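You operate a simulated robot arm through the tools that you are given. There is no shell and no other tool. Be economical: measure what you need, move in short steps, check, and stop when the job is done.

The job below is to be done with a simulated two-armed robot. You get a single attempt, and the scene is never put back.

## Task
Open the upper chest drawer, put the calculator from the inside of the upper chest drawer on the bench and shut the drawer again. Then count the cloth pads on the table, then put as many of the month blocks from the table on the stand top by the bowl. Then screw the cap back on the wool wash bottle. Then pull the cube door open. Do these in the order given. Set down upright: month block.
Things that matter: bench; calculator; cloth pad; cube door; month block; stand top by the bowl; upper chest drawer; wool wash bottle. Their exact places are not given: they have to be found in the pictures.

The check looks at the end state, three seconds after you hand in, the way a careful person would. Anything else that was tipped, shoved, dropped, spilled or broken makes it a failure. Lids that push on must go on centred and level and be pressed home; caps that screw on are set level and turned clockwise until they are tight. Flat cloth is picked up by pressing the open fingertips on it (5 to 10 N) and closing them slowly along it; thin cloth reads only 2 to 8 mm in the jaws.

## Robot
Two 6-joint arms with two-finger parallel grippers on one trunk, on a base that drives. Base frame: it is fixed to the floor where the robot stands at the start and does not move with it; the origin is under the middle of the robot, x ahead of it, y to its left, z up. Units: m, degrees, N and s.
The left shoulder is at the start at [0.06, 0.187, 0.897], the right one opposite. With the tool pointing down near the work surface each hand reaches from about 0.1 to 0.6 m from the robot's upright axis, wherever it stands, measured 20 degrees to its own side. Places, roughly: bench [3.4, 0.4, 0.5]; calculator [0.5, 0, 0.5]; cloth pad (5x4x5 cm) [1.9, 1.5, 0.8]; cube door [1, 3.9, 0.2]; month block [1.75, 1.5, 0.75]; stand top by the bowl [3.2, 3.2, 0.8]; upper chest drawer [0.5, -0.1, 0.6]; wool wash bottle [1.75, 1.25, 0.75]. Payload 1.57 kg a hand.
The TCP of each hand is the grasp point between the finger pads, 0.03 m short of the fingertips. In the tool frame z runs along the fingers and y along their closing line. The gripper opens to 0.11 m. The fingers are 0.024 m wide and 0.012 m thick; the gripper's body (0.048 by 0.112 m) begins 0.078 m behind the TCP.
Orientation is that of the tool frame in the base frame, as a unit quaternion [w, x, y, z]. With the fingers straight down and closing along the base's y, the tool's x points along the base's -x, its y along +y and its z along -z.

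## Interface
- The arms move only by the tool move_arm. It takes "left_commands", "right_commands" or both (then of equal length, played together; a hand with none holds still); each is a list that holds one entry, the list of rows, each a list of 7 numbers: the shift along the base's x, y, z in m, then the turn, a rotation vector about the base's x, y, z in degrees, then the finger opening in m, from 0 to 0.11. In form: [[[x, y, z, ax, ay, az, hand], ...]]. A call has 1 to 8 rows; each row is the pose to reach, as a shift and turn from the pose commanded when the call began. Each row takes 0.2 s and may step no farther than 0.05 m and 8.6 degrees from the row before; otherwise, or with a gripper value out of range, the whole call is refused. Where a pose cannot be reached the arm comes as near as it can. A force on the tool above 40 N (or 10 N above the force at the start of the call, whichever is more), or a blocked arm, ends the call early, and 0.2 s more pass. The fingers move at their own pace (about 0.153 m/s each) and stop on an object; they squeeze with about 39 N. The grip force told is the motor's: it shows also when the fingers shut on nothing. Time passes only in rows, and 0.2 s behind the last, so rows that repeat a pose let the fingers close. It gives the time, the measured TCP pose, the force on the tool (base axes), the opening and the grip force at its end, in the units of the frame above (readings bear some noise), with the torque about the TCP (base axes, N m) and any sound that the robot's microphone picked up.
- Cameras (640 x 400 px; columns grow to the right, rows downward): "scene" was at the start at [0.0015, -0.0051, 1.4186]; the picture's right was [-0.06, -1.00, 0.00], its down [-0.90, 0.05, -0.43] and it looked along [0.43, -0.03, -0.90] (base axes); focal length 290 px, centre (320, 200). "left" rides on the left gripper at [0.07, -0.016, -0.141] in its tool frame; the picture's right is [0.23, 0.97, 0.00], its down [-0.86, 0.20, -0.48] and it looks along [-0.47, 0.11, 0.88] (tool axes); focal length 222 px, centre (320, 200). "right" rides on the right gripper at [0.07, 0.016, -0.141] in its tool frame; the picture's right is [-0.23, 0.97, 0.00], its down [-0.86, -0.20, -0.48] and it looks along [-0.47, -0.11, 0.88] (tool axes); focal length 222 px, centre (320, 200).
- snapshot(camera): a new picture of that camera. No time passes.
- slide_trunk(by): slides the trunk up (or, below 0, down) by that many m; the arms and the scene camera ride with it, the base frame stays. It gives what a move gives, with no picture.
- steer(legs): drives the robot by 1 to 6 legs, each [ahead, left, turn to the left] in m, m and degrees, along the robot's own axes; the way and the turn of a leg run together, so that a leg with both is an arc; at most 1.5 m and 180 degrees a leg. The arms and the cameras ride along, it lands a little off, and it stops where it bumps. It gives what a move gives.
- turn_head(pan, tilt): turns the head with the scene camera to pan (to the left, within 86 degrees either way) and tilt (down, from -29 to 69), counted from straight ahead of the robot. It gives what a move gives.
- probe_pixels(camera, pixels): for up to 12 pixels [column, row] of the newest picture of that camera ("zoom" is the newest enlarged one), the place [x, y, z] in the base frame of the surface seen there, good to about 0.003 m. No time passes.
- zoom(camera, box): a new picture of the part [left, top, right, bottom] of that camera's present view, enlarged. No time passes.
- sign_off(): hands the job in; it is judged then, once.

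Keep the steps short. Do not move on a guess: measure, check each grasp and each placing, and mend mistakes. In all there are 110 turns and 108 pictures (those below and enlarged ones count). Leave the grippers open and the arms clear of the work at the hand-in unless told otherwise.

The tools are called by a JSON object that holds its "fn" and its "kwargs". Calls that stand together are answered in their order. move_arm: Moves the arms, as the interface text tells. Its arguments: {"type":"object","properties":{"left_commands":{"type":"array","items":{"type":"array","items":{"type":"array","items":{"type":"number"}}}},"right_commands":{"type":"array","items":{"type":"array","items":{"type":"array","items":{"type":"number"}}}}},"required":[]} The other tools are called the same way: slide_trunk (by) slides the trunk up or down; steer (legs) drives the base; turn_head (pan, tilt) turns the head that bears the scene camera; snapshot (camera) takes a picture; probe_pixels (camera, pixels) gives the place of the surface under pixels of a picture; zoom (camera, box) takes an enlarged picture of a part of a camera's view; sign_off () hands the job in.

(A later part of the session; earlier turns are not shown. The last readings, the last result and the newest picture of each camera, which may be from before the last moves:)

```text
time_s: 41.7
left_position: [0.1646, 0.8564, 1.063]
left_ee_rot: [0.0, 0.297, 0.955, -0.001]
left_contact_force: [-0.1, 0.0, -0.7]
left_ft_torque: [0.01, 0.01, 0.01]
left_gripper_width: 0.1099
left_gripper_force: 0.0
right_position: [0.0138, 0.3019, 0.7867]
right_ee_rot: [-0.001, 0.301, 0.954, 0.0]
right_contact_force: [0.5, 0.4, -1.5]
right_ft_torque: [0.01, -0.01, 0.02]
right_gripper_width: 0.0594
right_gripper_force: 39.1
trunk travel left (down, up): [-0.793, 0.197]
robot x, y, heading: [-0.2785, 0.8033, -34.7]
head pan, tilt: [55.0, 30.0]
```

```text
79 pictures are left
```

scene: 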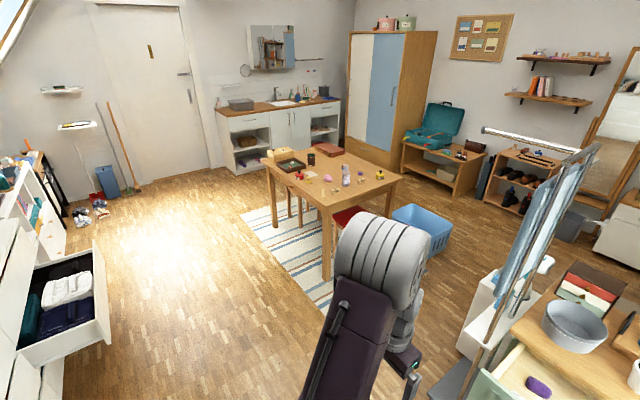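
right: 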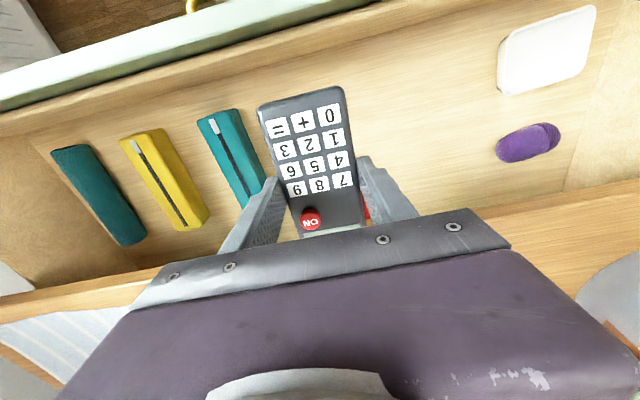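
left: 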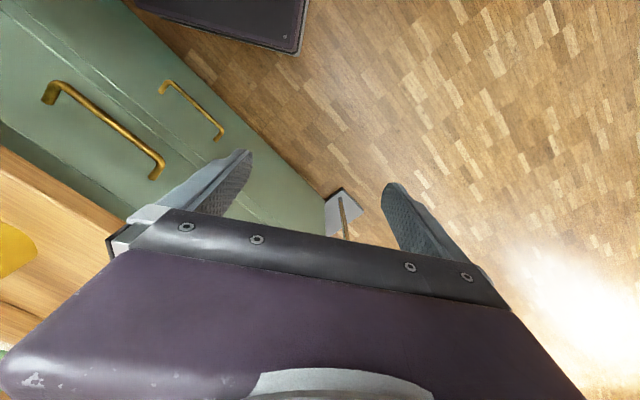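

I measure table corners/legs and the gap between table and rack.

{"fn": "probe_pixels", "kwargs": {"camera": "scene", "pixels": [[328, 207], [401, 179], [328, 276], [262, 162], [345, 150], [395, 225], [462, 330], [484, 130], [580, 152], [520, 320], [445, 385], [440, 255]]}}

{"fn": "zoom", "kwargs": {"camera": "scene", "box": [240, 130, 420, 230]}}

```text
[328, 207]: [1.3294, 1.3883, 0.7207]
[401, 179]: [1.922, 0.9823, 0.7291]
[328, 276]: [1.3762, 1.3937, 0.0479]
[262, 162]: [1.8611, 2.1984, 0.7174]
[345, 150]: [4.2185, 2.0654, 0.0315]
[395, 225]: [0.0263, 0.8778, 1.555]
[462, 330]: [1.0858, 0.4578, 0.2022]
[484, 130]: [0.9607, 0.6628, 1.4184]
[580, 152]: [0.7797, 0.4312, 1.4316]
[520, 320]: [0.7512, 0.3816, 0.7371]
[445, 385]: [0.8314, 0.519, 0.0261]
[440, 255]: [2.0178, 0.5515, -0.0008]
```

```text
3.56 times, centred on (330, 180) of scene
```

zoom: 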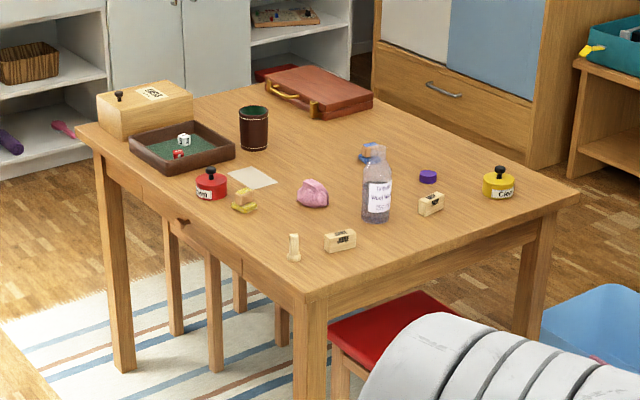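

The gap between rack and stool matters; I check my own base's size in the right wrist picture.

{"fn": "snapshot", "kwargs": {"camera": "right"}}

{"fn": "snapshot", "kwargs": {"camera": "left"}}

```text
77 pictures are left
```

right: 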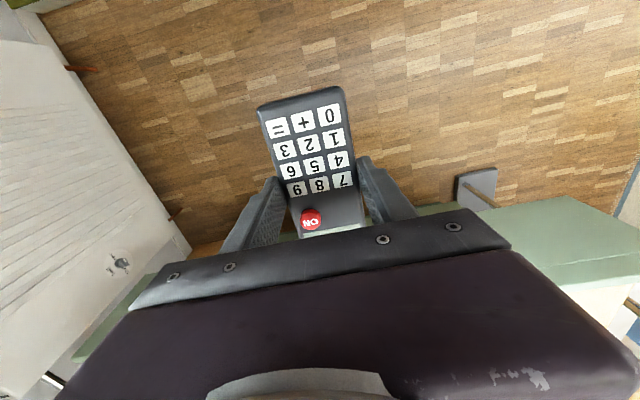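

```text
76 pictures are left
```

left: 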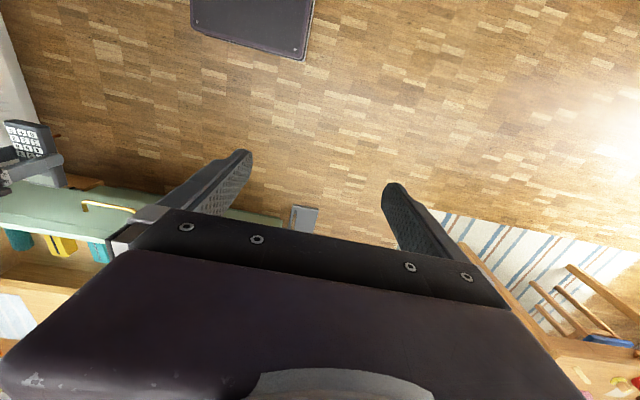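

{"fn": "probe_pixels", "kwargs": {"camera": "left", "pixels": [[303, 57], [195, 28], [312, 5], [200, 5], [295, 222], [250, 40]]}}

```text
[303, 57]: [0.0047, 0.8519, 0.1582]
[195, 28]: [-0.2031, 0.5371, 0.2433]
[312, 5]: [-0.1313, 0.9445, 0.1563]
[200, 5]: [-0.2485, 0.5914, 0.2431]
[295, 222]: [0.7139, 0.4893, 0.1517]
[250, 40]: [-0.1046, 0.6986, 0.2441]
```

{"fn": "probe_pixels", "kwargs": {"camera": "scene", "pixels": [[335, 230], [340, 222], [345, 212], [358, 207], [333, 245], [336, 225], [270, 225], [338, 235]]}}

{"fn": "zoom", "kwargs": {"camera": "scene", "box": [300, 190, 460, 290]}}

```text
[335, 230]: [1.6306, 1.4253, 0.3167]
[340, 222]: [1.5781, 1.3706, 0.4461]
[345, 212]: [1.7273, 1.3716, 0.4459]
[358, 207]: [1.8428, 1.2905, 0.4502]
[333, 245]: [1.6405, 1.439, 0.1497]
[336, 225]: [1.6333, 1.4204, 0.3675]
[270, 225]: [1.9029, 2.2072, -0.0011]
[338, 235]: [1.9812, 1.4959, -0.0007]
```

```text
4.00 times, centred on (380, 240) of scene
```

zoom: 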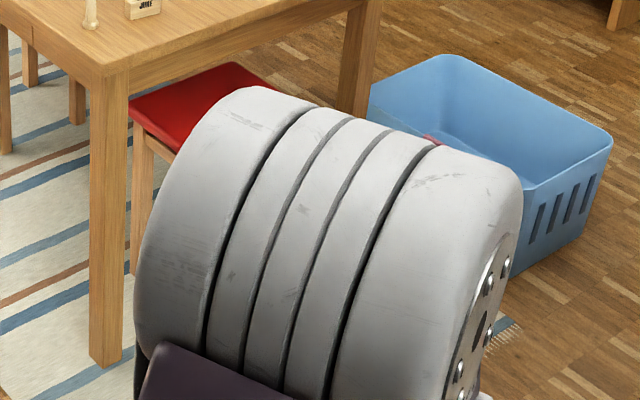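

The stool is tucked under the table; the gap is passable. I check the white drawer unit at left (60,310),(105,340) that lies near my sideways path.

{"fn": "probe_pixels", "kwargs": {"camera": "scene", "pixels": [[108, 325], [98, 242], [20, 365], [60, 390], [150, 330], [62, 215], [110, 345], [200, 380]]}}

```text
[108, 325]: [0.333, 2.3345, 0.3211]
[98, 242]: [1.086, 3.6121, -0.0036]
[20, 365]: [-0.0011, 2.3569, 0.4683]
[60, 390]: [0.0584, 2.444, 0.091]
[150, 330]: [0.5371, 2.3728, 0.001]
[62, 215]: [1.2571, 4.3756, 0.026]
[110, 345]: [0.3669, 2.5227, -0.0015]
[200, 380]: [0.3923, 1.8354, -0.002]
```

Clear. I drive sideways left then forward through the gap.

{"fn": "steer", "kwargs": {"legs": [[0.2, 0.97, 0], [0.5, 0, 0]]}}

{"fn": "turn_head", "kwargs": {"pan": -15, "tilt": 35}}

{"fn": "snapshot", "kwargs": {"camera": "scene"}}

```text
time_s: 49.4
left_position: [1.29, 1.2507, 1.0621]
left_ee_rot: [-0.001, 0.299, 0.954, -0.001]
left_contact_force: [-0.5, -0.1, -0.1]
left_ft_torque: [0.02, -0.03, -0.01]
left_gripper_width: 0.1099
left_gripper_force: 0.0
right_position: [1.1409, 0.6967, 0.7875]
right_ee_rot: [0.0, 0.301, 0.954, 0.0]
right_contact_force: [0.0, 0.1, -0.8]
right_ft_torque: [-0.01, -0.01, -0.02]
right_gripper_width: 0.0593
right_gripper_force: 38.6
trunk travel left (down, up): [-0.793, 0.197]
robot x, y, heading: [0.8486, 1.1943, -34.8]
head pan, tilt: [55.0, 30.0]
```

```text
time_s: 50.8
left_position: [1.2913, 1.2511, 1.0631]
left_ee_rot: [-0.001, 0.298, 0.955, 0.001]
left_contact_force: [-0.8, -0.5, 0.3]
left_ft_torque: [-0.04, -0.02, 0.0]
left_gripper_width: 0.1099
left_gripper_force: 0.1
right_position: [1.1396, 0.6959, 0.7863]
right_ee_rot: [0.0, 0.301, 0.954, 0.001]
right_contact_force: [-0.4, 0.8, -2.0]
right_ft_torque: [0.0, -0.01, 0.03]
right_gripper_width: 0.0592
right_gripper_force: 39.0
trunk travel left (down, up): [-0.793, 0.197]
robot x, y, heading: [0.8501, 1.1971, -34.7]
head pan, tilt: [-15.0, 35.0]
```

```text
74 pictures are left
```

scene: 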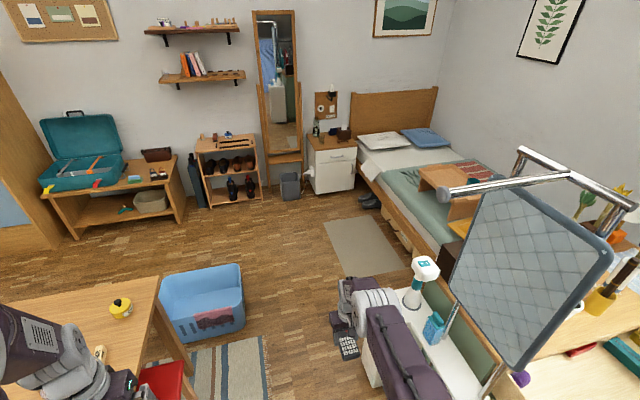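

Right forearm runs beside the white stand with the spray bottle. I measure the stand's edge, the basket and bench.

{"fn": "probe_pixels", "kwargs": {"camera": "scene", "pixels": [[420, 262], [432, 325], [368, 370], [462, 190], [243, 300], [182, 340], [158, 280], [238, 265], [184, 212], [75, 236], [160, 172], [155, 290]]}}

{"fn": "zoom", "kwargs": {"camera": "scene", "box": [30, 130, 190, 230]}}

```text
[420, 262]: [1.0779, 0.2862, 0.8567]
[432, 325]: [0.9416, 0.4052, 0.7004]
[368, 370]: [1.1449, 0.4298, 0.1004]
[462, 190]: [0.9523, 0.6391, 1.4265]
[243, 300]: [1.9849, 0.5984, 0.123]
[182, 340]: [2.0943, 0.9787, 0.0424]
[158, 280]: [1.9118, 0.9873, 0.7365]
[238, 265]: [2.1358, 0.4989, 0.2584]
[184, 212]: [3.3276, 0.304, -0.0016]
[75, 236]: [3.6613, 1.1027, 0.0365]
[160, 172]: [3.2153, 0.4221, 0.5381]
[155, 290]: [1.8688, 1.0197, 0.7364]
```

```text
4.00 times, centred on (110, 180) of scene
```

zoom: 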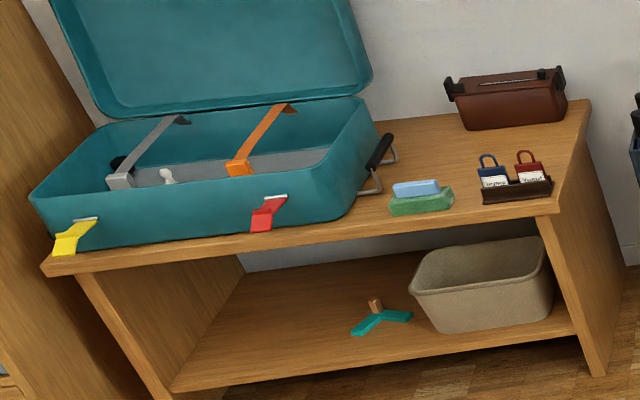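

Bench faces the same way as I stand now. I drive on: forward, dodge right past the basket, forward, and then left partway in front of the bench.

{"fn": "steer", "kwargs": {"legs": [[0.9, 0, 0], [0.08, -0.26, 0], [0.88, 0, 0], [0, 0.75, 0]]}}

{"fn": "turn_head", "kwargs": {"pan": 5, "tilt": 50}}

{"fn": "snapshot", "kwargs": {"camera": "scene"}}

```text
time_s: 65.2
left_position: [3.1359, 0.6696, 1.0637]
left_ee_rot: [0.001, 0.283, 0.959, 0.001]
left_contact_force: [0.0, -0.1, 0.5]
left_ft_torque: [0.01, -0.01, -0.02]
left_gripper_width: 0.11
left_gripper_force: 0.1
right_position: [3.0036, 0.1103, 0.7869]
right_ee_rot: [-0.001, 0.285, 0.959, 0.0]
right_contact_force: [-0.2, -1.1, -1.5]
right_ft_torque: [0.0, 0.03, -0.04]
right_gripper_width: 0.0593
right_gripper_force: 38.7
trunk travel left (down, up): [-0.793, 0.197]
robot x, y, heading: [2.7029, 0.6025, -32.8]
head pan, tilt: [-15.0, 35.0]
```

```text
time_s: 66.0
left_position: [3.1378, 0.6702, 1.0627]
left_ee_rot: [0.0, 0.283, 0.959, 0.0]
left_contact_force: [-0.6, 0.2, -1.3]
left_ft_torque: [0.0, -0.01, -0.02]
left_gripper_width: 0.1097
left_gripper_force: 0.0
right_position: [3.003, 0.1095, 0.7869]
right_ee_rot: [-0.001, 0.286, 0.958, 0.0]
right_contact_force: [-0.3, -1.0, -1.8]
right_ft_torque: [0.0, 0.0, -0.02]
right_gripper_width: 0.0591
right_gripper_force: 39.6
trunk travel left (down, up): [-0.793, 0.197]
robot x, y, heading: [2.7006, 0.6052, -32.9]
head pan, tilt: [5.0, 50.0]
```

```text
72 pictures are left
```

scene: 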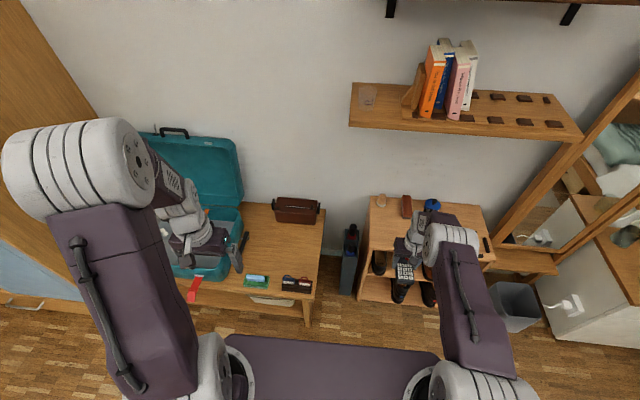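

The free bench patch is at about (272,248), between bag, soap and locks. I measure it.

{"fn": "probe_pixels", "kwargs": {"camera": "scene", "pixels": [[272, 248], [297, 224], [256, 277], [296, 280], [245, 240], [321, 225], [312, 296], [250, 205], [280, 226], [318, 222], [270, 274], [283, 278]]}}

{"fn": "zoom", "kwargs": {"camera": "scene", "box": [220, 180, 348, 330]}}

```text
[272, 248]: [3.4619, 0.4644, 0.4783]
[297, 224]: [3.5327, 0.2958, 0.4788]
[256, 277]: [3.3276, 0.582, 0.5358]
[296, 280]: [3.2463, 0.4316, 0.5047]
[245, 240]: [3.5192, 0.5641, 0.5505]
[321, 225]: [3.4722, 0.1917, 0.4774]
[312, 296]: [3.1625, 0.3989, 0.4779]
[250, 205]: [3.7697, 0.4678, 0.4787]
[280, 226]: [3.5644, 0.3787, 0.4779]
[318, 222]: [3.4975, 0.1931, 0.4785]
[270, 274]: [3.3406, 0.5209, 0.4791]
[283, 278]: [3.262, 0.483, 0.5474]
```

```text
2.67 times, centred on (284, 255) of scene
```

zoom: 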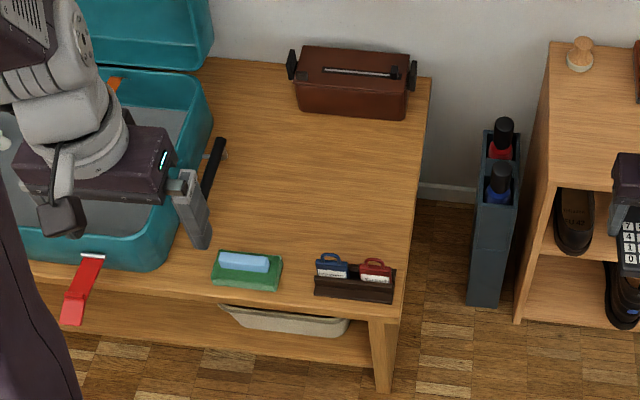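

Bench top is z 0.478. Target for the calculator: (3.432, 0.407). I drive left 0.48 and ahead 0.16.

{"fn": "steer", "kwargs": {"legs": [[0, 0.48, 0], [0.17, 0, -1.5]]}}

{"fn": "snapshot", "kwargs": {"camera": "scene"}}

{"fn": "snapshot", "kwargs": {"camera": "right"}}

```text
time_s: 70.0
left_position: [3.5482, 0.9617, 1.063]
left_ee_rot: [0.001, 0.3, 0.954, 0.0]
left_contact_force: [-0.1, 0.4, -0.1]
left_ft_torque: [0.01, -0.01, -0.01]
left_gripper_width: 0.1099
left_gripper_force: 0.0
right_position: [3.3939, 0.4049, 0.7896]
right_ee_rot: [0.0, 0.304, 0.953, 0.0]
right_contact_force: [-0.2, 0.7, -1.1]
right_ft_torque: [-0.02, -0.02, 0.0]
right_gripper_width: 0.0592
right_gripper_force: 39.1
trunk travel left (down, up): [-0.793, 0.197]
robot x, y, heading: [3.1053, 0.9067, -34.9]
head pan, tilt: [5.0, 50.0]
```

```text
70 pictures are left
```

scene: 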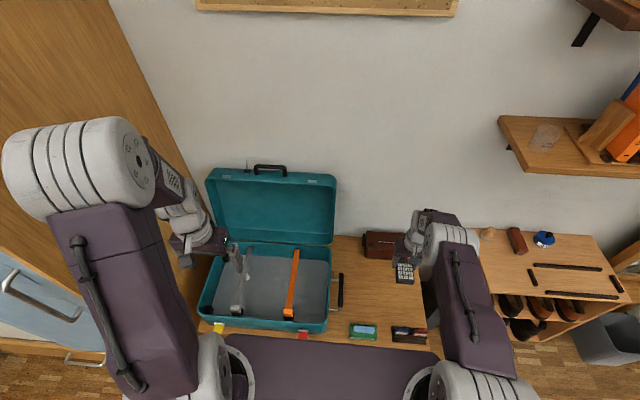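

```text
69 pictures are left
```

right: 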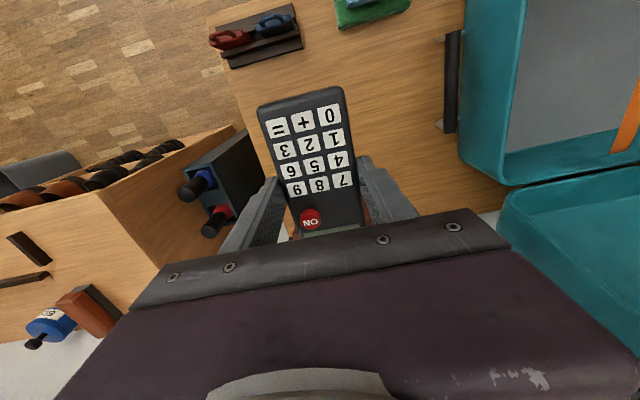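

I shift the hand 3.5 cm over the patch, then lower with the trunk.

{"fn": "move_arm", "kwargs": {"right_commands": [[[0.035, 0.005, 0, 0, 0, 0, 0.03], [0.035, 0.005, 0, 0, 0, 0, 0.03]]]}}

{"fn": "slide_trunk", "kwargs": {"by": -0.262}}

{"fn": "snapshot", "kwargs": {"camera": "right"}}

```text
time_s: 70.6
left_position: [3.5485, 0.9594, 1.063]
left_ee_rot: [0.0, 0.301, 0.954, 0.0]
left_contact_force: [0.4, 0.4, -0.4]
left_ft_torque: [0.0, -0.01, 0.0]
left_gripper_width: 0.1099
left_gripper_force: 0.1
right_position: [3.428, 0.4121, 0.7882]
right_ee_rot: [-0.001, 0.304, 0.953, 0.0]
right_contact_force: [0.8, -0.3, -1.4]
right_ft_torque: [0.03, 0.0, -0.01]
right_gripper_width: 0.0593
right_gripper_force: 38.4
right hand out of reach, approached as far as the arm can: row 1
trunk travel left (down, up): [-0.793, 0.197]
robot x, y, heading: [3.1067, 0.9127, -35.3]
head pan, tilt: [5.0, 50.0]
```

```text
time_s: 73.3
left_position: [3.5501, 0.9595, 0.8013]
left_ee_rot: [-0.001, 0.3, 0.954, 0.001]
left_contact_force: [-0.2, 0.4, -0.6]
left_ft_torque: [0.01, 0.0, 0.0]
left_gripper_width: 0.1103
left_gripper_force: 0.0
right_position: [3.4277, 0.4128, 0.5281]
right_ee_rot: [-0.001, 0.304, 0.953, -0.001]
right_contact_force: [0.7, 0.0, -2.1]
right_ft_torque: [0.0, -0.05, -0.01]
right_gripper_width: 0.0591
right_gripper_force: 39.0
trunk travel left (down, up): [-0.531, 0.459]
robot x, y, heading: [3.1107, 0.914, -34.8]
head pan, tilt: [5.0, 50.0]
```

```text
68 pictures are left
```

right: 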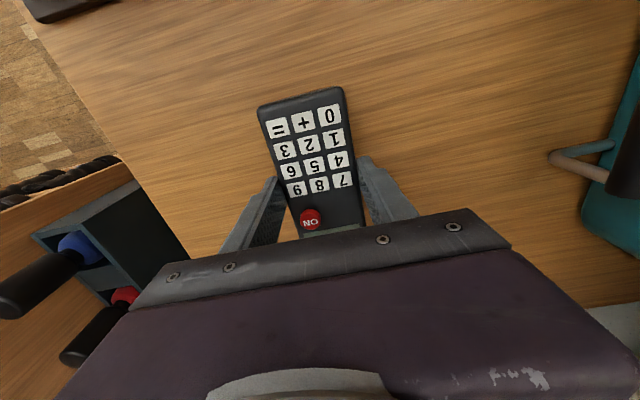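

Fully over free bench. I lower the last 1.3 cm and watch the force.

{"fn": "move_arm", "kwargs": {"right_commands": [[[0, 0, -0.005, 0, 0, 0, 0.03], [0, 0, -0.009, 0, 0, 0, 0.03], [0, 0, -0.012, 0, 0, 0, 0.03], [0, 0, -0.013, 0, 0, 0, 0.03]]]}}

```text
time_s: 74.3
left_position: [3.5498, 0.9591, 0.8001]
left_ee_rot: [0.0, 0.301, 0.954, 0.001]
left_contact_force: [0.4, 0.4, -1.5]
left_ft_torque: [0.02, -0.01, 0.01]
left_gripper_width: 0.1098
left_gripper_force: 0.1
right_position: [3.4245, 0.416, 0.5164]
right_ee_rot: [-0.001, 0.304, 0.953, 0.0]
right_contact_force: [-0.5, -0.4, -1.7]
right_ft_torque: [-0.03, 0.01, 0.0]
right_gripper_width: 0.0593
right_gripper_force: 39.3
right hand out of reach, approached as far as the arm can: row 2, 3, 4
trunk travel left (down, up): [-0.531, 0.459]
robot x, y, heading: [3.1083, 0.9102, -35.2]
head pan, tilt: [5.0, 50.0]
```

No contact yet; I lower 2 mm by trunk, then check again.

{"fn": "slide_trunk", "kwargs": {"by": -0.002}}

{"fn": "slide_trunk", "kwargs": {"by": -0.001}}

```text
time_s: 74.8
left_position: [3.5491, 0.9594, 0.7994]
left_ee_rot: [0.0, 0.3, 0.954, 0.0]
left_contact_force: [0.3, -0.3, 0.3]
left_ft_torque: [0.01, 0.03, 0.02]
left_gripper_width: 0.1099
left_gripper_force: 0.0
right_position: [3.4254, 0.4154, 0.5156]
right_ee_rot: [-0.001, 0.304, 0.953, -0.001]
right_contact_force: [-1.0, -0.5, 9.0]
right_ft_torque: [0.46, 0.44, 0.07]
right_gripper_width: 0.0591
right_gripper_force: 39.2
trunk travel left (down, up): [-0.529, 0.461]
robot x, y, heading: [3.1096, 0.9109, -35.0]
head pan, tilt: [5.0, 50.0]
```

```text
time_s: 75.3
left_position: [3.5487, 0.9619, 0.7989]
left_ee_rot: [0.001, 0.3, 0.954, -0.001]
left_contact_force: [0.2, -0.3, 1.0]
left_ft_torque: [0.01, 0.01, 0.03]
left_gripper_width: 0.1101
left_gripper_force: 0.0
right_position: [3.4248, 0.4149, 0.5153]
right_ee_rot: [0.0, 0.304, 0.953, -0.001]
right_contact_force: [-0.9, -1.7, 18.9]
right_ft_torque: [0.65, 0.68, 0.08]
right_gripper_width: 0.0593
right_gripper_force: 39.5
trunk travel left (down, up): [-0.528, 0.462]
robot x, y, heading: [3.1073, 0.9108, -35.1]
head pan, tilt: [5.0, 50.0]
```

Contact is firm. I release and rise.

{"fn": "move_arm", "kwargs": {"right_commands": [[[0, 0, 0, 0, 0, 0, 0.07], [0, 0, 0, 0, 0, 0, 0.09], [0, 0, 0, 0, 0, 0, 0.09]]]}}

{"fn": "slide_trunk", "kwargs": {"by": 0.28}}

{"fn": "snapshot", "kwargs": {"camera": "right"}}

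```text
time_s: 76.1
left_position: [3.5497, 0.959, 0.7985]
left_ee_rot: [-0.001, 0.3, 0.954, 0.0]
left_contact_force: [1.2, 0.1, -0.1]
left_ft_torque: [0.02, 0.02, -0.01]
left_gripper_width: 0.1099
left_gripper_force: 0.1
right_position: [3.4258, 0.4155, 0.5135]
right_ee_rot: [-0.001, 0.304, 0.953, 0.001]
right_contact_force: [0.4, -0.1, -0.3]
right_ft_torque: [-0.01, 0.02, -0.02]
right_gripper_width: 0.0899
right_gripper_force: 0.1
trunk travel left (down, up): [-0.528, 0.462]
robot x, y, heading: [3.1096, 0.9103, -35.2]
head pan, tilt: [5.0, 50.0]
```

```text
time_s: 78.9
left_position: [3.5502, 0.9602, 1.0777]
left_ee_rot: [0.001, 0.301, 0.954, 0.0]
left_contact_force: [0.1, 0.6, -0.5]
left_ft_torque: [-0.03, -0.03, -0.03]
left_gripper_width: 0.1097
left_gripper_force: 0.0
right_position: [3.4246, 0.4159, 0.7927]
right_ee_rot: [0.0, 0.304, 0.953, 0.0]
right_contact_force: [0.0, 0.4, 0.4]
right_ft_torque: [-0.01, 0.02, 0.02]
right_gripper_width: 0.0899
right_gripper_force: 0.0
trunk travel left (down, up): [-0.808, 0.182]
robot x, y, heading: [3.1059, 0.9077, -35.0]
head pan, tilt: [5.0, 50.0]
```

```text
67 pictures are left
```

right: 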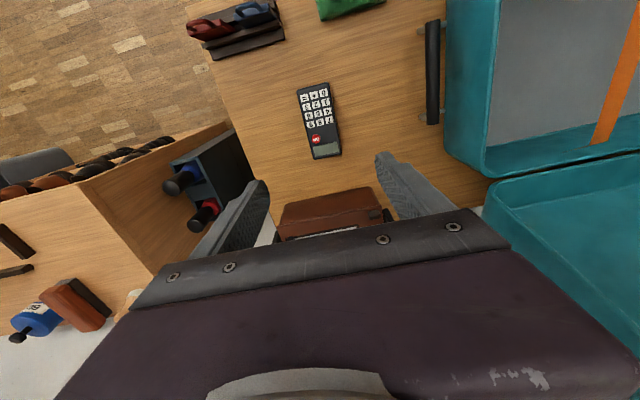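

The calculator lies flat on the bench. Now back to the chest along the same way, in two stages.

{"fn": "steer", "kwargs": {"legs": [[-0.1, 0, 0], [0, -1.3, 0], [-0.95, 0, 0], [-0.08, 0.26, 0]]}}

```text
time_s: 90.5
left_position: [1.9491, 0.4801, 1.0797]
left_ee_rot: [0.001, 0.279, 0.96, -0.001]
left_contact_force: [-0.4, 0.2, 0.6]
left_ft_torque: [0.0, -0.05, 0.0]
left_gripper_width: 0.11
left_gripper_force: 0.1
right_position: [1.8509, -0.0687, 0.7947]
right_ee_rot: [0.001, 0.283, 0.959, 0.0]
right_contact_force: [-0.6, 0.6, 0.8]
right_ft_torque: [-0.04, -0.06, 0.04]
right_gripper_width: 0.09
right_gripper_force: 0.0
trunk travel left (down, up): [-0.808, 0.182]
robot x, y, heading: [1.515, 0.4085, -32.3]
head pan, tilt: [5.0, 50.0]
stopped in leg 3: the robot was blocked; the commanded pose is now the measured one
```

Blocked near the stand. I look right and behind to see what I touched.

{"fn": "turn_head", "kwargs": {"pan": -86, "tilt": 45}}

{"fn": "snapshot", "kwargs": {"camera": "scene"}}

{"fn": "turn_head", "kwargs": {"pan": 86, "tilt": 45}}

{"fn": "snapshot", "kwargs": {"camera": "scene"}}

```text
time_s: 92.2
left_position: [1.9526, 0.4782, 1.0784]
left_ee_rot: [-0.001, 0.28, 0.96, 0.0]
left_contact_force: [-0.9, 0.7, -0.4]
left_ft_torque: [0.0, -0.03, 0.02]
left_gripper_width: 0.1098
left_gripper_force: 0.0
right_position: [1.8532, -0.0697, 0.7936]
right_ee_rot: [-0.001, 0.283, 0.959, 0.001]
right_contact_force: [0.5, 0.3, -0.3]
right_ft_torque: [0.04, 0.03, 0.0]
right_gripper_width: 0.09
right_gripper_force: 0.1
trunk travel left (down, up): [-0.808, 0.182]
robot x, y, heading: [1.513, 0.4079, -32.6]
head pan, tilt: [-85.9, 45.0]
```

```text
66 pictures are left
```

scene: 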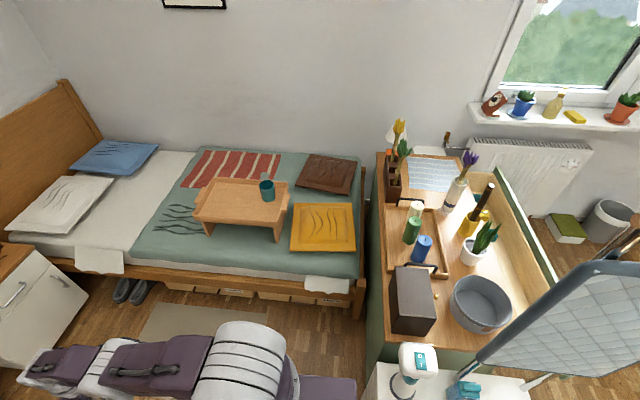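

```text
time_s: 94.8
left_position: [1.9527, 0.4779, 1.0773]
left_ee_rot: [-0.001, 0.281, 0.96, 0.0]
left_contact_force: [-0.2, -0.2, 0.4]
left_ft_torque: [0.02, 0.0, 0.01]
left_gripper_width: 0.1098
left_gripper_force: 0.1
right_position: [1.8532, -0.0694, 0.7948]
right_ee_rot: [-0.001, 0.282, 0.959, 0.0]
right_contact_force: [0.3, 0.0, -0.2]
right_ft_torque: [0.01, 0.04, 0.03]
right_gripper_width: 0.0898
right_gripper_force: 0.2
trunk travel left (down, up): [-0.808, 0.182]
robot x, y, heading: [1.5152, 0.4096, -32.4]
head pan, tilt: [85.9, 45.0]
```

```text
65 pictures are left
```

scene: 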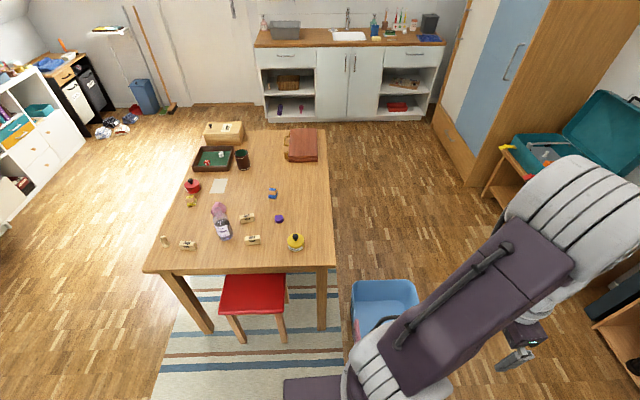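

The stand behind-right was touched but stands as before. I measure the stool's front before passing.

{"fn": "probe_pixels", "kwargs": {"camera": "scene", "pixels": [[222, 312], [287, 311], [240, 340], [285, 340], [355, 300], [355, 340], [205, 330], [247, 218], [253, 240], [188, 245], [164, 240], [222, 186]]}}

{"fn": "zoom", "kwargs": {"camera": "scene", "box": [140, 110, 340, 270]}}

```text
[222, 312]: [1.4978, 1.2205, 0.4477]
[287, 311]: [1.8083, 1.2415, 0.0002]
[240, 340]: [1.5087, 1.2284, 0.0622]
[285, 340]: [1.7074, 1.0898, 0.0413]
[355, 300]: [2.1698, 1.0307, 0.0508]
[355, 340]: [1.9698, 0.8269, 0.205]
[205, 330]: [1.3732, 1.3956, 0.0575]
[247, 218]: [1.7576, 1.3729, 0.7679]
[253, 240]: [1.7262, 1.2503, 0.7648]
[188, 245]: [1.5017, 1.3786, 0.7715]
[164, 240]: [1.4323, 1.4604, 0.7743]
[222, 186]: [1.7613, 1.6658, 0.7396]
```

```text
2.50 times, centred on (240, 190) of scene
```

zoom: 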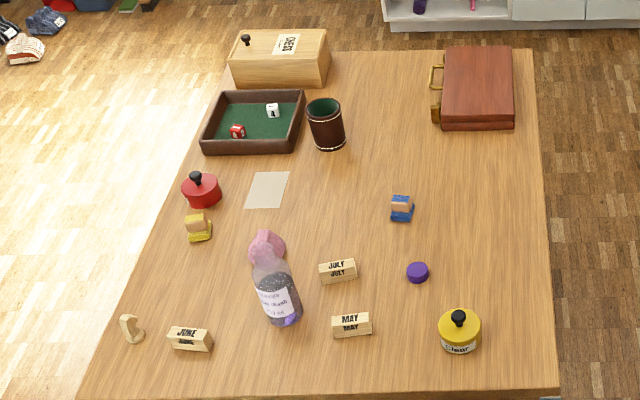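

I see month blocks JULY, MAY, JUNE, the purple cap and the bottle. Stool is well tucked. Now on to the chest front.

{"fn": "steer", "kwargs": {"legs": [[0, 0.12, 0], [-0.12, 0.16, -2], [-1.48, 0, 0]]}}

{"fn": "turn_head", "kwargs": {"pan": -8, "tilt": 45}}

{"fn": "snapshot", "kwargs": {"camera": "scene"}}

```text
time_s: 104.5
left_position: [0.7554, 1.6542, 1.0776]
left_ee_rot: [-0.001, 0.313, 0.95, 0.001]
left_contact_force: [-1.1, -0.5, -0.3]
left_ft_torque: [-0.02, 0.02, 0.02]
left_gripper_width: 0.11
left_gripper_force: 0.2
right_position: [0.6176, 1.1132, 0.7936]
right_ee_rot: [0.0, 0.315, 0.949, 0.0]
right_contact_force: [1.0, -0.4, 0.1]
right_ft_torque: [-0.03, 0.01, 0.0]
right_gripper_width: 0.09
right_gripper_force: 0.0
trunk travel left (down, up): [-0.808, 0.182]
robot x, y, heading: [0.3088, 1.6127, -36.3]
head pan, tilt: [85.9, 45.0]
```

```text
time_s: 106.2
left_position: [0.7548, 1.6537, 1.0784]
left_ee_rot: [-0.001, 0.312, 0.95, 0.0]
left_contact_force: [0.4, -0.2, 0.1]
left_ft_torque: [0.06, -0.02, -0.02]
left_gripper_width: 0.1101
left_gripper_force: 0.1
right_position: [0.6165, 1.1142, 0.7939]
right_ee_rot: [-0.001, 0.316, 0.949, 0.0]
right_contact_force: [0.0, -0.7, 0.0]
right_ft_torque: [0.04, -0.01, 0.05]
right_gripper_width: 0.0899
right_gripper_force: 0.2
trunk travel left (down, up): [-0.808, 0.182]
robot x, y, heading: [0.3108, 1.6107, -36.2]
head pan, tilt: [-8.0, 45.0]
```

```text
63 pictures are left
```

scene: 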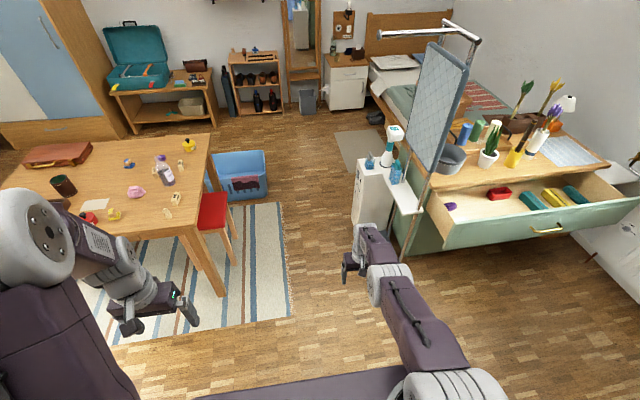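

I drive right to stand in front of the drawer.

{"fn": "steer", "kwargs": {"legs": [[-0.1, -1.05, 1.7]]}}

{"fn": "snapshot", "kwargs": {"camera": "scene"}}

```text
time_s: 111.6
left_position: [0.0475, 0.8574, 1.0787]
left_ee_rot: [-0.001, 0.31, 0.951, 0.0]
left_contact_force: [-0.5, -0.8, 0.0]
left_ft_torque: [-0.01, 0.0, -0.03]
left_gripper_width: 0.1101
left_gripper_force: 0.1
right_position: [-0.0883, 0.3162, 0.7926]
right_ee_rot: [-0.001, 0.314, 0.949, -0.001]
right_contact_force: [0.4, -0.1, 0.2]
right_ft_torque: [0.01, 0.03, 0.02]
right_gripper_width: 0.09
right_gripper_force: 0.0
trunk travel left (down, up): [-0.808, 0.182]
robot x, y, heading: [-0.3939, 0.8142, -36.0]
head pan, tilt: [-8.0, 45.0]
```

```text
62 pictures are left
```

scene: 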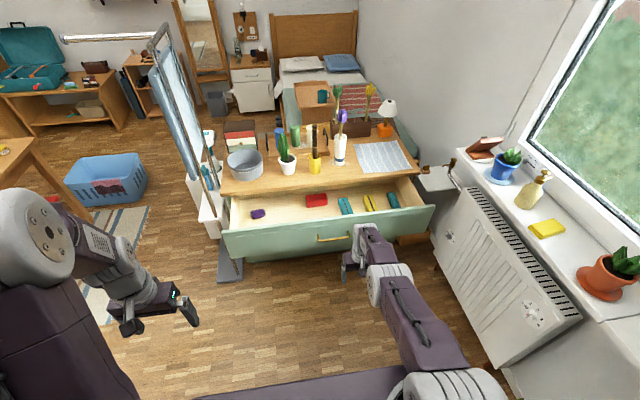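

The hand lines up with the handle middle. I close the fist, lower to z 0.68 (tips 0.65, above the handle bar, below the panel top 0.708), square up and drive forward.

{"fn": "move_arm", "kwargs": {"right_commands": [[[0, 0, 0, 0, 0, 0, 0.04], [0, 0, 0, 0, 0, 0, 0.0], [0, 0, 0, 0, 0, 0, 0.0]]]}}

{"fn": "slide_trunk", "kwargs": {"by": -0.112}}

{"fn": "steer", "kwargs": {"legs": [[0, 0, 1.5], [0.3, 0, 0]]}}

{"fn": "snapshot", "kwargs": {"camera": "scene"}}

```text
time_s: 112.4
left_position: [0.0472, 0.8566, 1.0781]
left_ee_rot: [-0.001, 0.31, 0.951, 0.0]
left_contact_force: [0.8, 0.5, 0.2]
left_ft_torque: [-0.03, -0.03, -0.03]
left_gripper_width: 0.1102
left_gripper_force: 0.2
right_position: [-0.0876, 0.3157, 0.7932]
right_ee_rot: [0.0, 0.314, 0.95, 0.0]
right_contact_force: [0.2, 0.5, -0.2]
right_ft_torque: [-0.01, -0.01, 0.04]
right_gripper_width: 0.0001
right_gripper_force: 22.3
trunk travel left (down, up): [-0.808, 0.182]
robot x, y, heading: [-0.3948, 0.8185, -36.3]
head pan, tilt: [-8.0, 45.0]
```

```text
time_s: 113.9
left_position: [0.0471, 0.8555, 0.9662]
left_ee_rot: [0.001, 0.31, 0.951, 0.0]
left_contact_force: [-0.9, -0.7, 0.4]
left_ft_torque: [-0.03, 0.0, -0.02]
left_gripper_width: 0.1101
left_gripper_force: 0.0
right_position: [-0.0893, 0.3149, 0.6817]
right_ee_rot: [0.0, 0.314, 0.949, 0.0]
right_contact_force: [0.3, 0.1, 0.0]
right_ft_torque: [0.0, 0.01, 0.01]
right_gripper_width: 0.0
right_gripper_force: 21.0
trunk travel left (down, up): [-0.696, 0.294]
robot x, y, heading: [-0.3971, 0.8165, -36.3]
head pan, tilt: [-8.0, 45.0]
```

```text
time_s: 116.3
left_position: [0.2945, 0.6989, 0.9665]
left_ee_rot: [0.0, 0.296, 0.955, 0.0]
left_contact_force: [0.0, 1.0, 0.1]
left_ft_torque: [0.02, -0.02, 0.04]
left_gripper_width: 0.11
left_gripper_force: 0.0
right_position: [0.1762, 0.154, 0.6818]
right_ee_rot: [0.0, 0.298, 0.954, 0.0]
right_contact_force: [-0.5, -0.5, -0.4]
right_ft_torque: [-0.03, 0.04, 0.01]
right_gripper_width: 0.0
right_gripper_force: 21.8
trunk travel left (down, up): [-0.696, 0.294]
robot x, y, heading: [-0.149, 0.6441, -34.6]
head pan, tilt: [-8.0, 45.0]
```

```text
61 pictures are left
```

scene: 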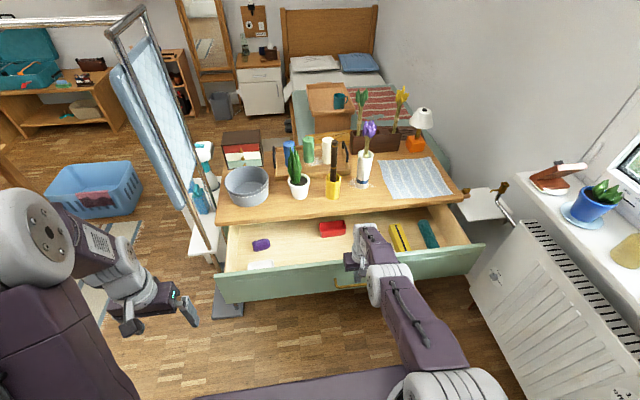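

Just short of the panel. I push on 0.25 m.

{"fn": "steer", "kwargs": {"legs": [[0.15, 0, 0], [0.1, 0, 0]]}}

{"fn": "snapshot", "kwargs": {"camera": "scene"}}

```text
time_s: 118.4
left_position: [0.4953, 0.5631, 0.9651]
left_ee_rot: [-0.001, 0.294, 0.956, 0.001]
left_contact_force: [0.5, 0.5, 0.0]
left_ft_torque: [-0.02, 0.01, 0.02]
left_gripper_width: 0.1099
left_gripper_force: 0.1
right_position: [0.3776, 0.0174, 0.6817]
right_ee_rot: [-0.001, 0.298, 0.954, 0.0]
right_contact_force: [0.6, -0.7, -0.2]
right_ft_torque: [-0.02, -0.02, 0.0]
right_gripper_width: 0.0002
right_gripper_force: 21.3
trunk travel left (down, up): [-0.696, 0.294]
robot x, y, heading: [0.0506, 0.5059, -34.2]
head pan, tilt: [-8.0, 45.0]
```

```text
60 pictures are left
```

scene: 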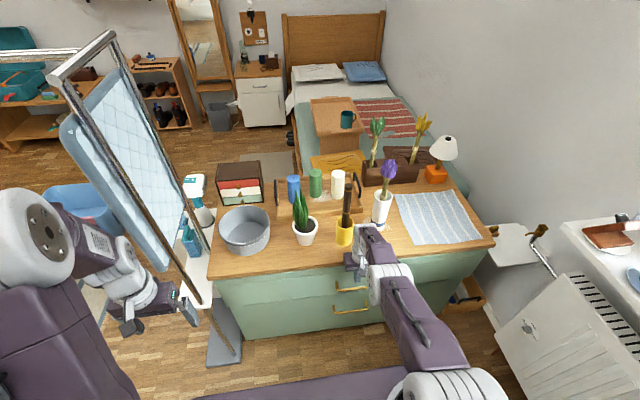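

Nearly shut. I push the last bit.

{"fn": "steer", "kwargs": {"legs": [[0.03, 0, 0]]}}

{"fn": "zoom", "kwargs": {"camera": "scene", "box": [200, 220, 500, 350]}}

```text
time_s: 119.3
left_position: [0.5152, 0.549, 0.9659]
left_ee_rot: [0.0, 0.295, 0.956, -0.001]
left_contact_force: [0.0, -0.2, 0.1]
left_ft_torque: [0.02, 0.0, 0.0]
left_gripper_width: 0.11
left_gripper_force: 0.0
right_position: [0.3895, 0.0099, 0.6799]
right_ee_rot: [-0.015, 0.298, 0.954, 0.005]
right_contact_force: [-4.6, 2.8, 2.5]
right_ft_torque: [-0.19, -0.35, 0.04]
right_gripper_width: 0.0001
right_gripper_force: 21.0
trunk travel left (down, up): [-0.696, 0.294]
robot x, y, heading: [0.0759, 0.4949, -34.2]
head pan, tilt: [-8.0, 45.0]
stopped in leg 1: the force on the tool passed its limit (the readings are from after the stop); the commanded pose is now the measured one
```

```text
2.13 times, centred on (350, 285) of scene
```

zoom: 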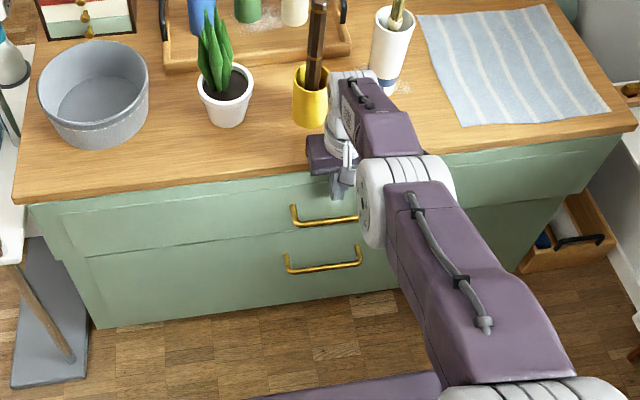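

The force limit tripped. I compare the upper bar with the lower one to see if it is home.

{"fn": "probe_pixels", "kwargs": {"camera": "zoom", "pixels": [[325, 222], [300, 222], [325, 268], [300, 270], [200, 215], [200, 275], [80, 225], [90, 290], [500, 175], [150, 193]]}}

```text
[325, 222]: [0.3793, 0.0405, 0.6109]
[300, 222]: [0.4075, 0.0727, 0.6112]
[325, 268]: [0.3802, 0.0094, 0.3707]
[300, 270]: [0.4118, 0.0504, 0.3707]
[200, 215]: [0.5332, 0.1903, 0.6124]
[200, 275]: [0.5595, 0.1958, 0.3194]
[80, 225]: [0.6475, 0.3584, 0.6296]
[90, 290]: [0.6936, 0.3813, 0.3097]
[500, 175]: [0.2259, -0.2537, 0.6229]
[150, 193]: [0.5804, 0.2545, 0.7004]
```

The upper drawer is still about 2 cm open. I check whether the hand touches the yellow cup.

{"fn": "zoom", "kwargs": {"camera": "scene", "box": [310, 180, 420, 290]}}

{"fn": "snapshot", "kwargs": {"camera": "right"}}

{"fn": "probe_pixels", "kwargs": {"camera": "scene", "pixels": [[340, 240], [346, 215], [351, 225], [354, 205], [380, 200], [358, 235]]}}

```text
3.64 times, centred on (365, 235) of scene
```

zoom: 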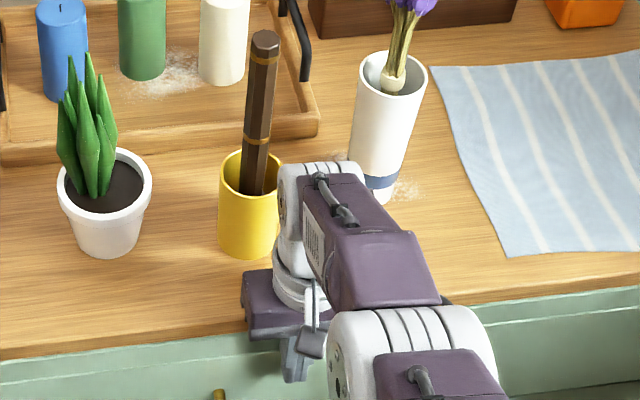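

```text
57 pictures are left
```

right: 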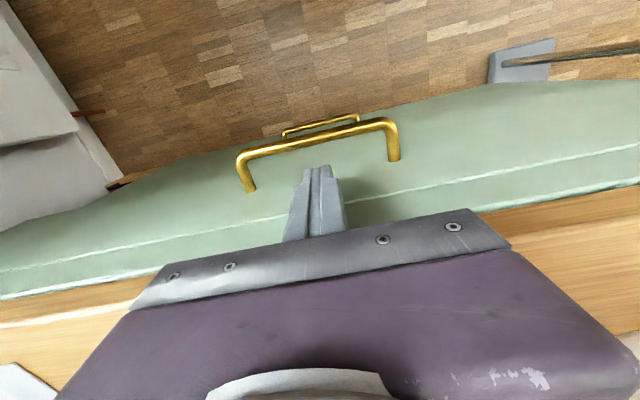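

```text
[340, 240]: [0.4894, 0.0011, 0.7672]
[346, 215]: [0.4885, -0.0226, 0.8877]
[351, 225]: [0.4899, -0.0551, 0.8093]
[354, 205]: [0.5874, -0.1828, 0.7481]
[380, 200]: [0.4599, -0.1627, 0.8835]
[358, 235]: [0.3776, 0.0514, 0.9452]
```

The fingers met the counter's overhanging edge. I will instead push on the handle bar, which stands out beyond the overhang: back off, lower, push again.

{"fn": "steer", "kwargs": {"legs": [[-0.1, 0, 0]]}}

{"fn": "move_arm", "kwargs": {"right_commands": [[[0, 0, 0, -1.0, -1.55, -0.3, 0.0], [0, 0, 0, -1.0, -1.55, -0.3, 0.0]]]}}

{"fn": "slide_trunk", "kwargs": {"by": -0.055}}

{"fn": "snapshot", "kwargs": {"camera": "right"}}

```text
time_s: 120.4
left_position: [0.4326, 0.6056, 0.9665]
left_ee_rot: [-0.002, 0.294, 0.956, 0.0]
left_contact_force: [-0.3, 0.6, -0.1]
left_ft_torque: [-0.03, -0.03, -0.03]
left_gripper_width: 0.1101
left_gripper_force: 0.1
right_position: [0.3085, 0.0654, 0.679]
right_ee_rot: [-0.013, 0.297, 0.955, 0.004]
right_contact_force: [-0.3, -0.5, -0.2]
right_ft_torque: [-0.01, 0.0, 0.0]
right_gripper_width: 0.0
right_gripper_force: 21.4
trunk travel left (down, up): [-0.696, 0.294]
robot x, y, heading: [-0.0062, 0.5448, -34.4]
head pan, tilt: [-8.0, 45.0]
```

```text
time_s: 121.0
left_position: [0.4325, 0.6065, 0.966]
left_ee_rot: [-0.001, 0.295, 0.956, 0.0]
left_contact_force: [-0.2, 0.2, 0.1]
left_ft_torque: [-0.07, -0.05, -0.02]
left_gripper_width: 0.1097
left_gripper_force: 0.2
right_position: [0.3104, 0.0623, 0.6762]
right_ee_rot: [0.002, 0.299, 0.954, 0.001]
right_contact_force: [-1.7, -0.4, 0.0]
right_ft_torque: [-0.03, 0.0, -0.03]
right_gripper_width: 0.0001
right_gripper_force: 20.9
right hand out of reach, approached as far as the arm can: row 1, 2
trunk travel left (down, up): [-0.696, 0.294]
robot x, y, heading: [-0.0088, 0.5492, -34.3]
head pan, tilt: [-8.0, 45.0]
```

```text
time_s: 122.0
left_position: [0.4331, 0.605, 0.9108]
left_ee_rot: [-0.001, 0.295, 0.955, 0.0]
left_contact_force: [-0.5, 0.5, 1.2]
left_ft_torque: [0.0, 0.0, 0.05]
left_gripper_width: 0.1101
left_gripper_force: 0.0
right_position: [0.3112, 0.0643, 0.6216]
right_ee_rot: [0.001, 0.3, 0.954, 0.001]
right_contact_force: [-0.5, -0.6, -0.9]
right_ft_torque: [-0.04, 0.0, 0.01]
right_gripper_width: 0.0
right_gripper_force: 21.4
trunk travel left (down, up): [-0.641, 0.349]
robot x, y, heading: [-0.0061, 0.5484, -34.3]
head pan, tilt: [-8.0, 45.0]
```

```text
56 pictures are left
```

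right: 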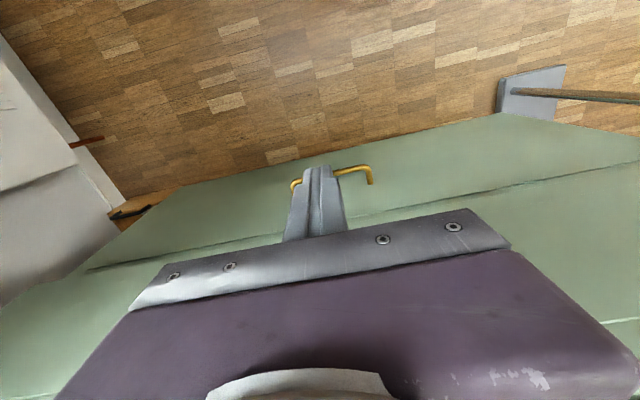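

The fist now is level with the bar. I drive forward to push it home.

{"fn": "steer", "kwargs": {"legs": [[0.06, 0, 0], [0.02, 0, 0]]}}

{"fn": "zoom", "kwargs": {"camera": "scene", "box": [200, 220, 500, 350]}}

{"fn": "probe_pixels", "kwargs": {"camera": "zoom", "pixels": [[300, 235], [315, 235], [325, 268], [200, 215], [80, 225], [150, 193]]}}

```text
time_s: 123.4
left_position: [0.4905, 0.5666, 0.9116]
left_ee_rot: [0.002, 0.296, 0.955, -0.001]
left_contact_force: [-0.2, -0.7, -0.4]
left_ft_torque: [0.03, 0.01, 0.0]
left_gripper_width: 0.1101
left_gripper_force: 0.0
right_position: [0.365, 0.028, 0.6228]
right_ee_rot: [-0.007, 0.299, 0.954, 0.003]
right_contact_force: [-20.2, 13.2, 12.0]
right_ft_torque: [-1.75, -2.86, 0.28]
right_gripper_width: 0.0002
right_gripper_force: 21.1
trunk travel left (down, up): [-0.641, 0.349]
robot x, y, heading: [0.0531, 0.5093, -34.6]
head pan, tilt: [-8.0, 45.0]
stopped in leg 2: the force on the tool passed its limit (the readings are from after the stop); the commanded pose is now the measured one
```

```text
2.13 times, centred on (350, 285) of scene
```

zoom: 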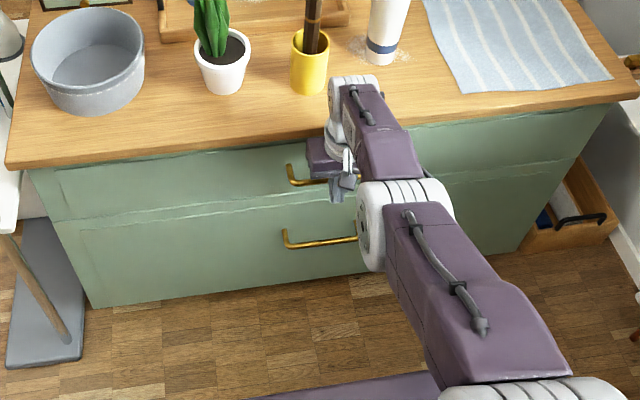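

```text
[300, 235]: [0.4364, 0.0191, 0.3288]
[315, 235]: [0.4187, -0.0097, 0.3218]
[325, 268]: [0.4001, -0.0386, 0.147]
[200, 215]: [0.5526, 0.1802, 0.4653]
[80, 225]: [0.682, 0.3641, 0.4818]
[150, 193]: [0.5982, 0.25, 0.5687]
```

I measure the upper bar at (305,181) versus the lower bar at (320,243).

{"fn": "probe_pixels", "kwargs": {"camera": "zoom", "pixels": [[300, 181], [312, 181], [320, 242], [300, 244], [200, 175], [200, 240], [80, 190], [80, 255]]}}

```text
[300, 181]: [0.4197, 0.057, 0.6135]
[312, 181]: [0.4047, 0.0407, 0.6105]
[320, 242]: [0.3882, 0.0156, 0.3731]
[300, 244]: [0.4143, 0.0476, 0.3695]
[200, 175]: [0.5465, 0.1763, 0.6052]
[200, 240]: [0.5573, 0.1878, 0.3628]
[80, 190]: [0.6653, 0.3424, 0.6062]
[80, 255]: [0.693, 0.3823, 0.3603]
```

The upper drawer is flush again. I back off, raise the trunk, and drive around to the table's right-hand side (the stool side).

{"fn": "steer", "kwargs": {"legs": [[-0.35, 0, 0]]}}

{"fn": "slide_trunk", "kwargs": {"by": 0.33}}

{"fn": "steer", "kwargs": {"legs": [[0, 1.03, 0], [0.6, 0, 0]]}}

```text
time_s: 125.6
left_position: [0.21, 0.7541, 0.9108]
left_ee_rot: [-0.001, 0.3, 0.954, 0.0]
left_contact_force: [0.5, -0.5, 0.3]
left_ft_torque: [0.02, -0.02, -0.02]
left_gripper_width: 0.1103
left_gripper_force: 0.1
right_position: [0.0798, 0.2175, 0.6207]
right_ee_rot: [-0.008, 0.302, 0.953, 0.004]
right_contact_force: [-0.1, -0.3, 0.4]
right_ft_torque: [0.0, -0.03, 0.01]
right_gripper_width: 0.0003
right_gripper_force: 21.5
trunk travel left (down, up): [-0.641, 0.349]
robot x, y, heading: [-0.2279, 0.7081, -34.6]
head pan, tilt: [-8.0, 45.0]
```

```text
time_s: 128.9
left_position: [0.2113, 0.7553, 1.2413]
left_ee_rot: [-0.001, 0.3, 0.954, 0.0]
left_contact_force: [0.1, -0.4, 0.1]
left_ft_torque: [0.04, 0.01, 0.0]
left_gripper_width: 0.1099
left_gripper_force: 0.1
right_position: [0.0805, 0.2175, 0.9513]
right_ee_rot: [-0.008, 0.303, 0.953, 0.003]
right_contact_force: [-0.3, -0.6, 0.2]
right_ft_torque: [-0.01, 0.01, 0.0]
right_gripper_width: 0.0001
right_gripper_force: 21.2
trunk travel left (down, up): [-0.971, 0.019]
robot x, y, heading: [-0.2265, 0.7045, -35.1]
head pan, tilt: [-8.0, 45.0]
```

```text
time_s: 136.9
left_position: [1.2469, 1.2386, 1.2412]
left_ee_rot: [0.0, 0.307, 0.952, 0.0]
left_contact_force: [0.0, -0.4, 0.8]
left_ft_torque: [0.0, -0.07, 0.01]
left_gripper_width: 0.1099
left_gripper_force: 0.1
right_position: [1.1087, 0.702, 0.9507]
right_ee_rot: [-0.008, 0.31, 0.951, 0.003]
right_contact_force: [-0.3, 0.1, -0.3]
right_ft_torque: [0.01, -0.03, 0.0]
right_gripper_width: 0.0001
right_gripper_force: 21.5
trunk travel left (down, up): [-0.971, 0.019]
robot x, y, heading: [0.8068, 1.189, -35.6]
head pan, tilt: [-8.0, 45.0]
```

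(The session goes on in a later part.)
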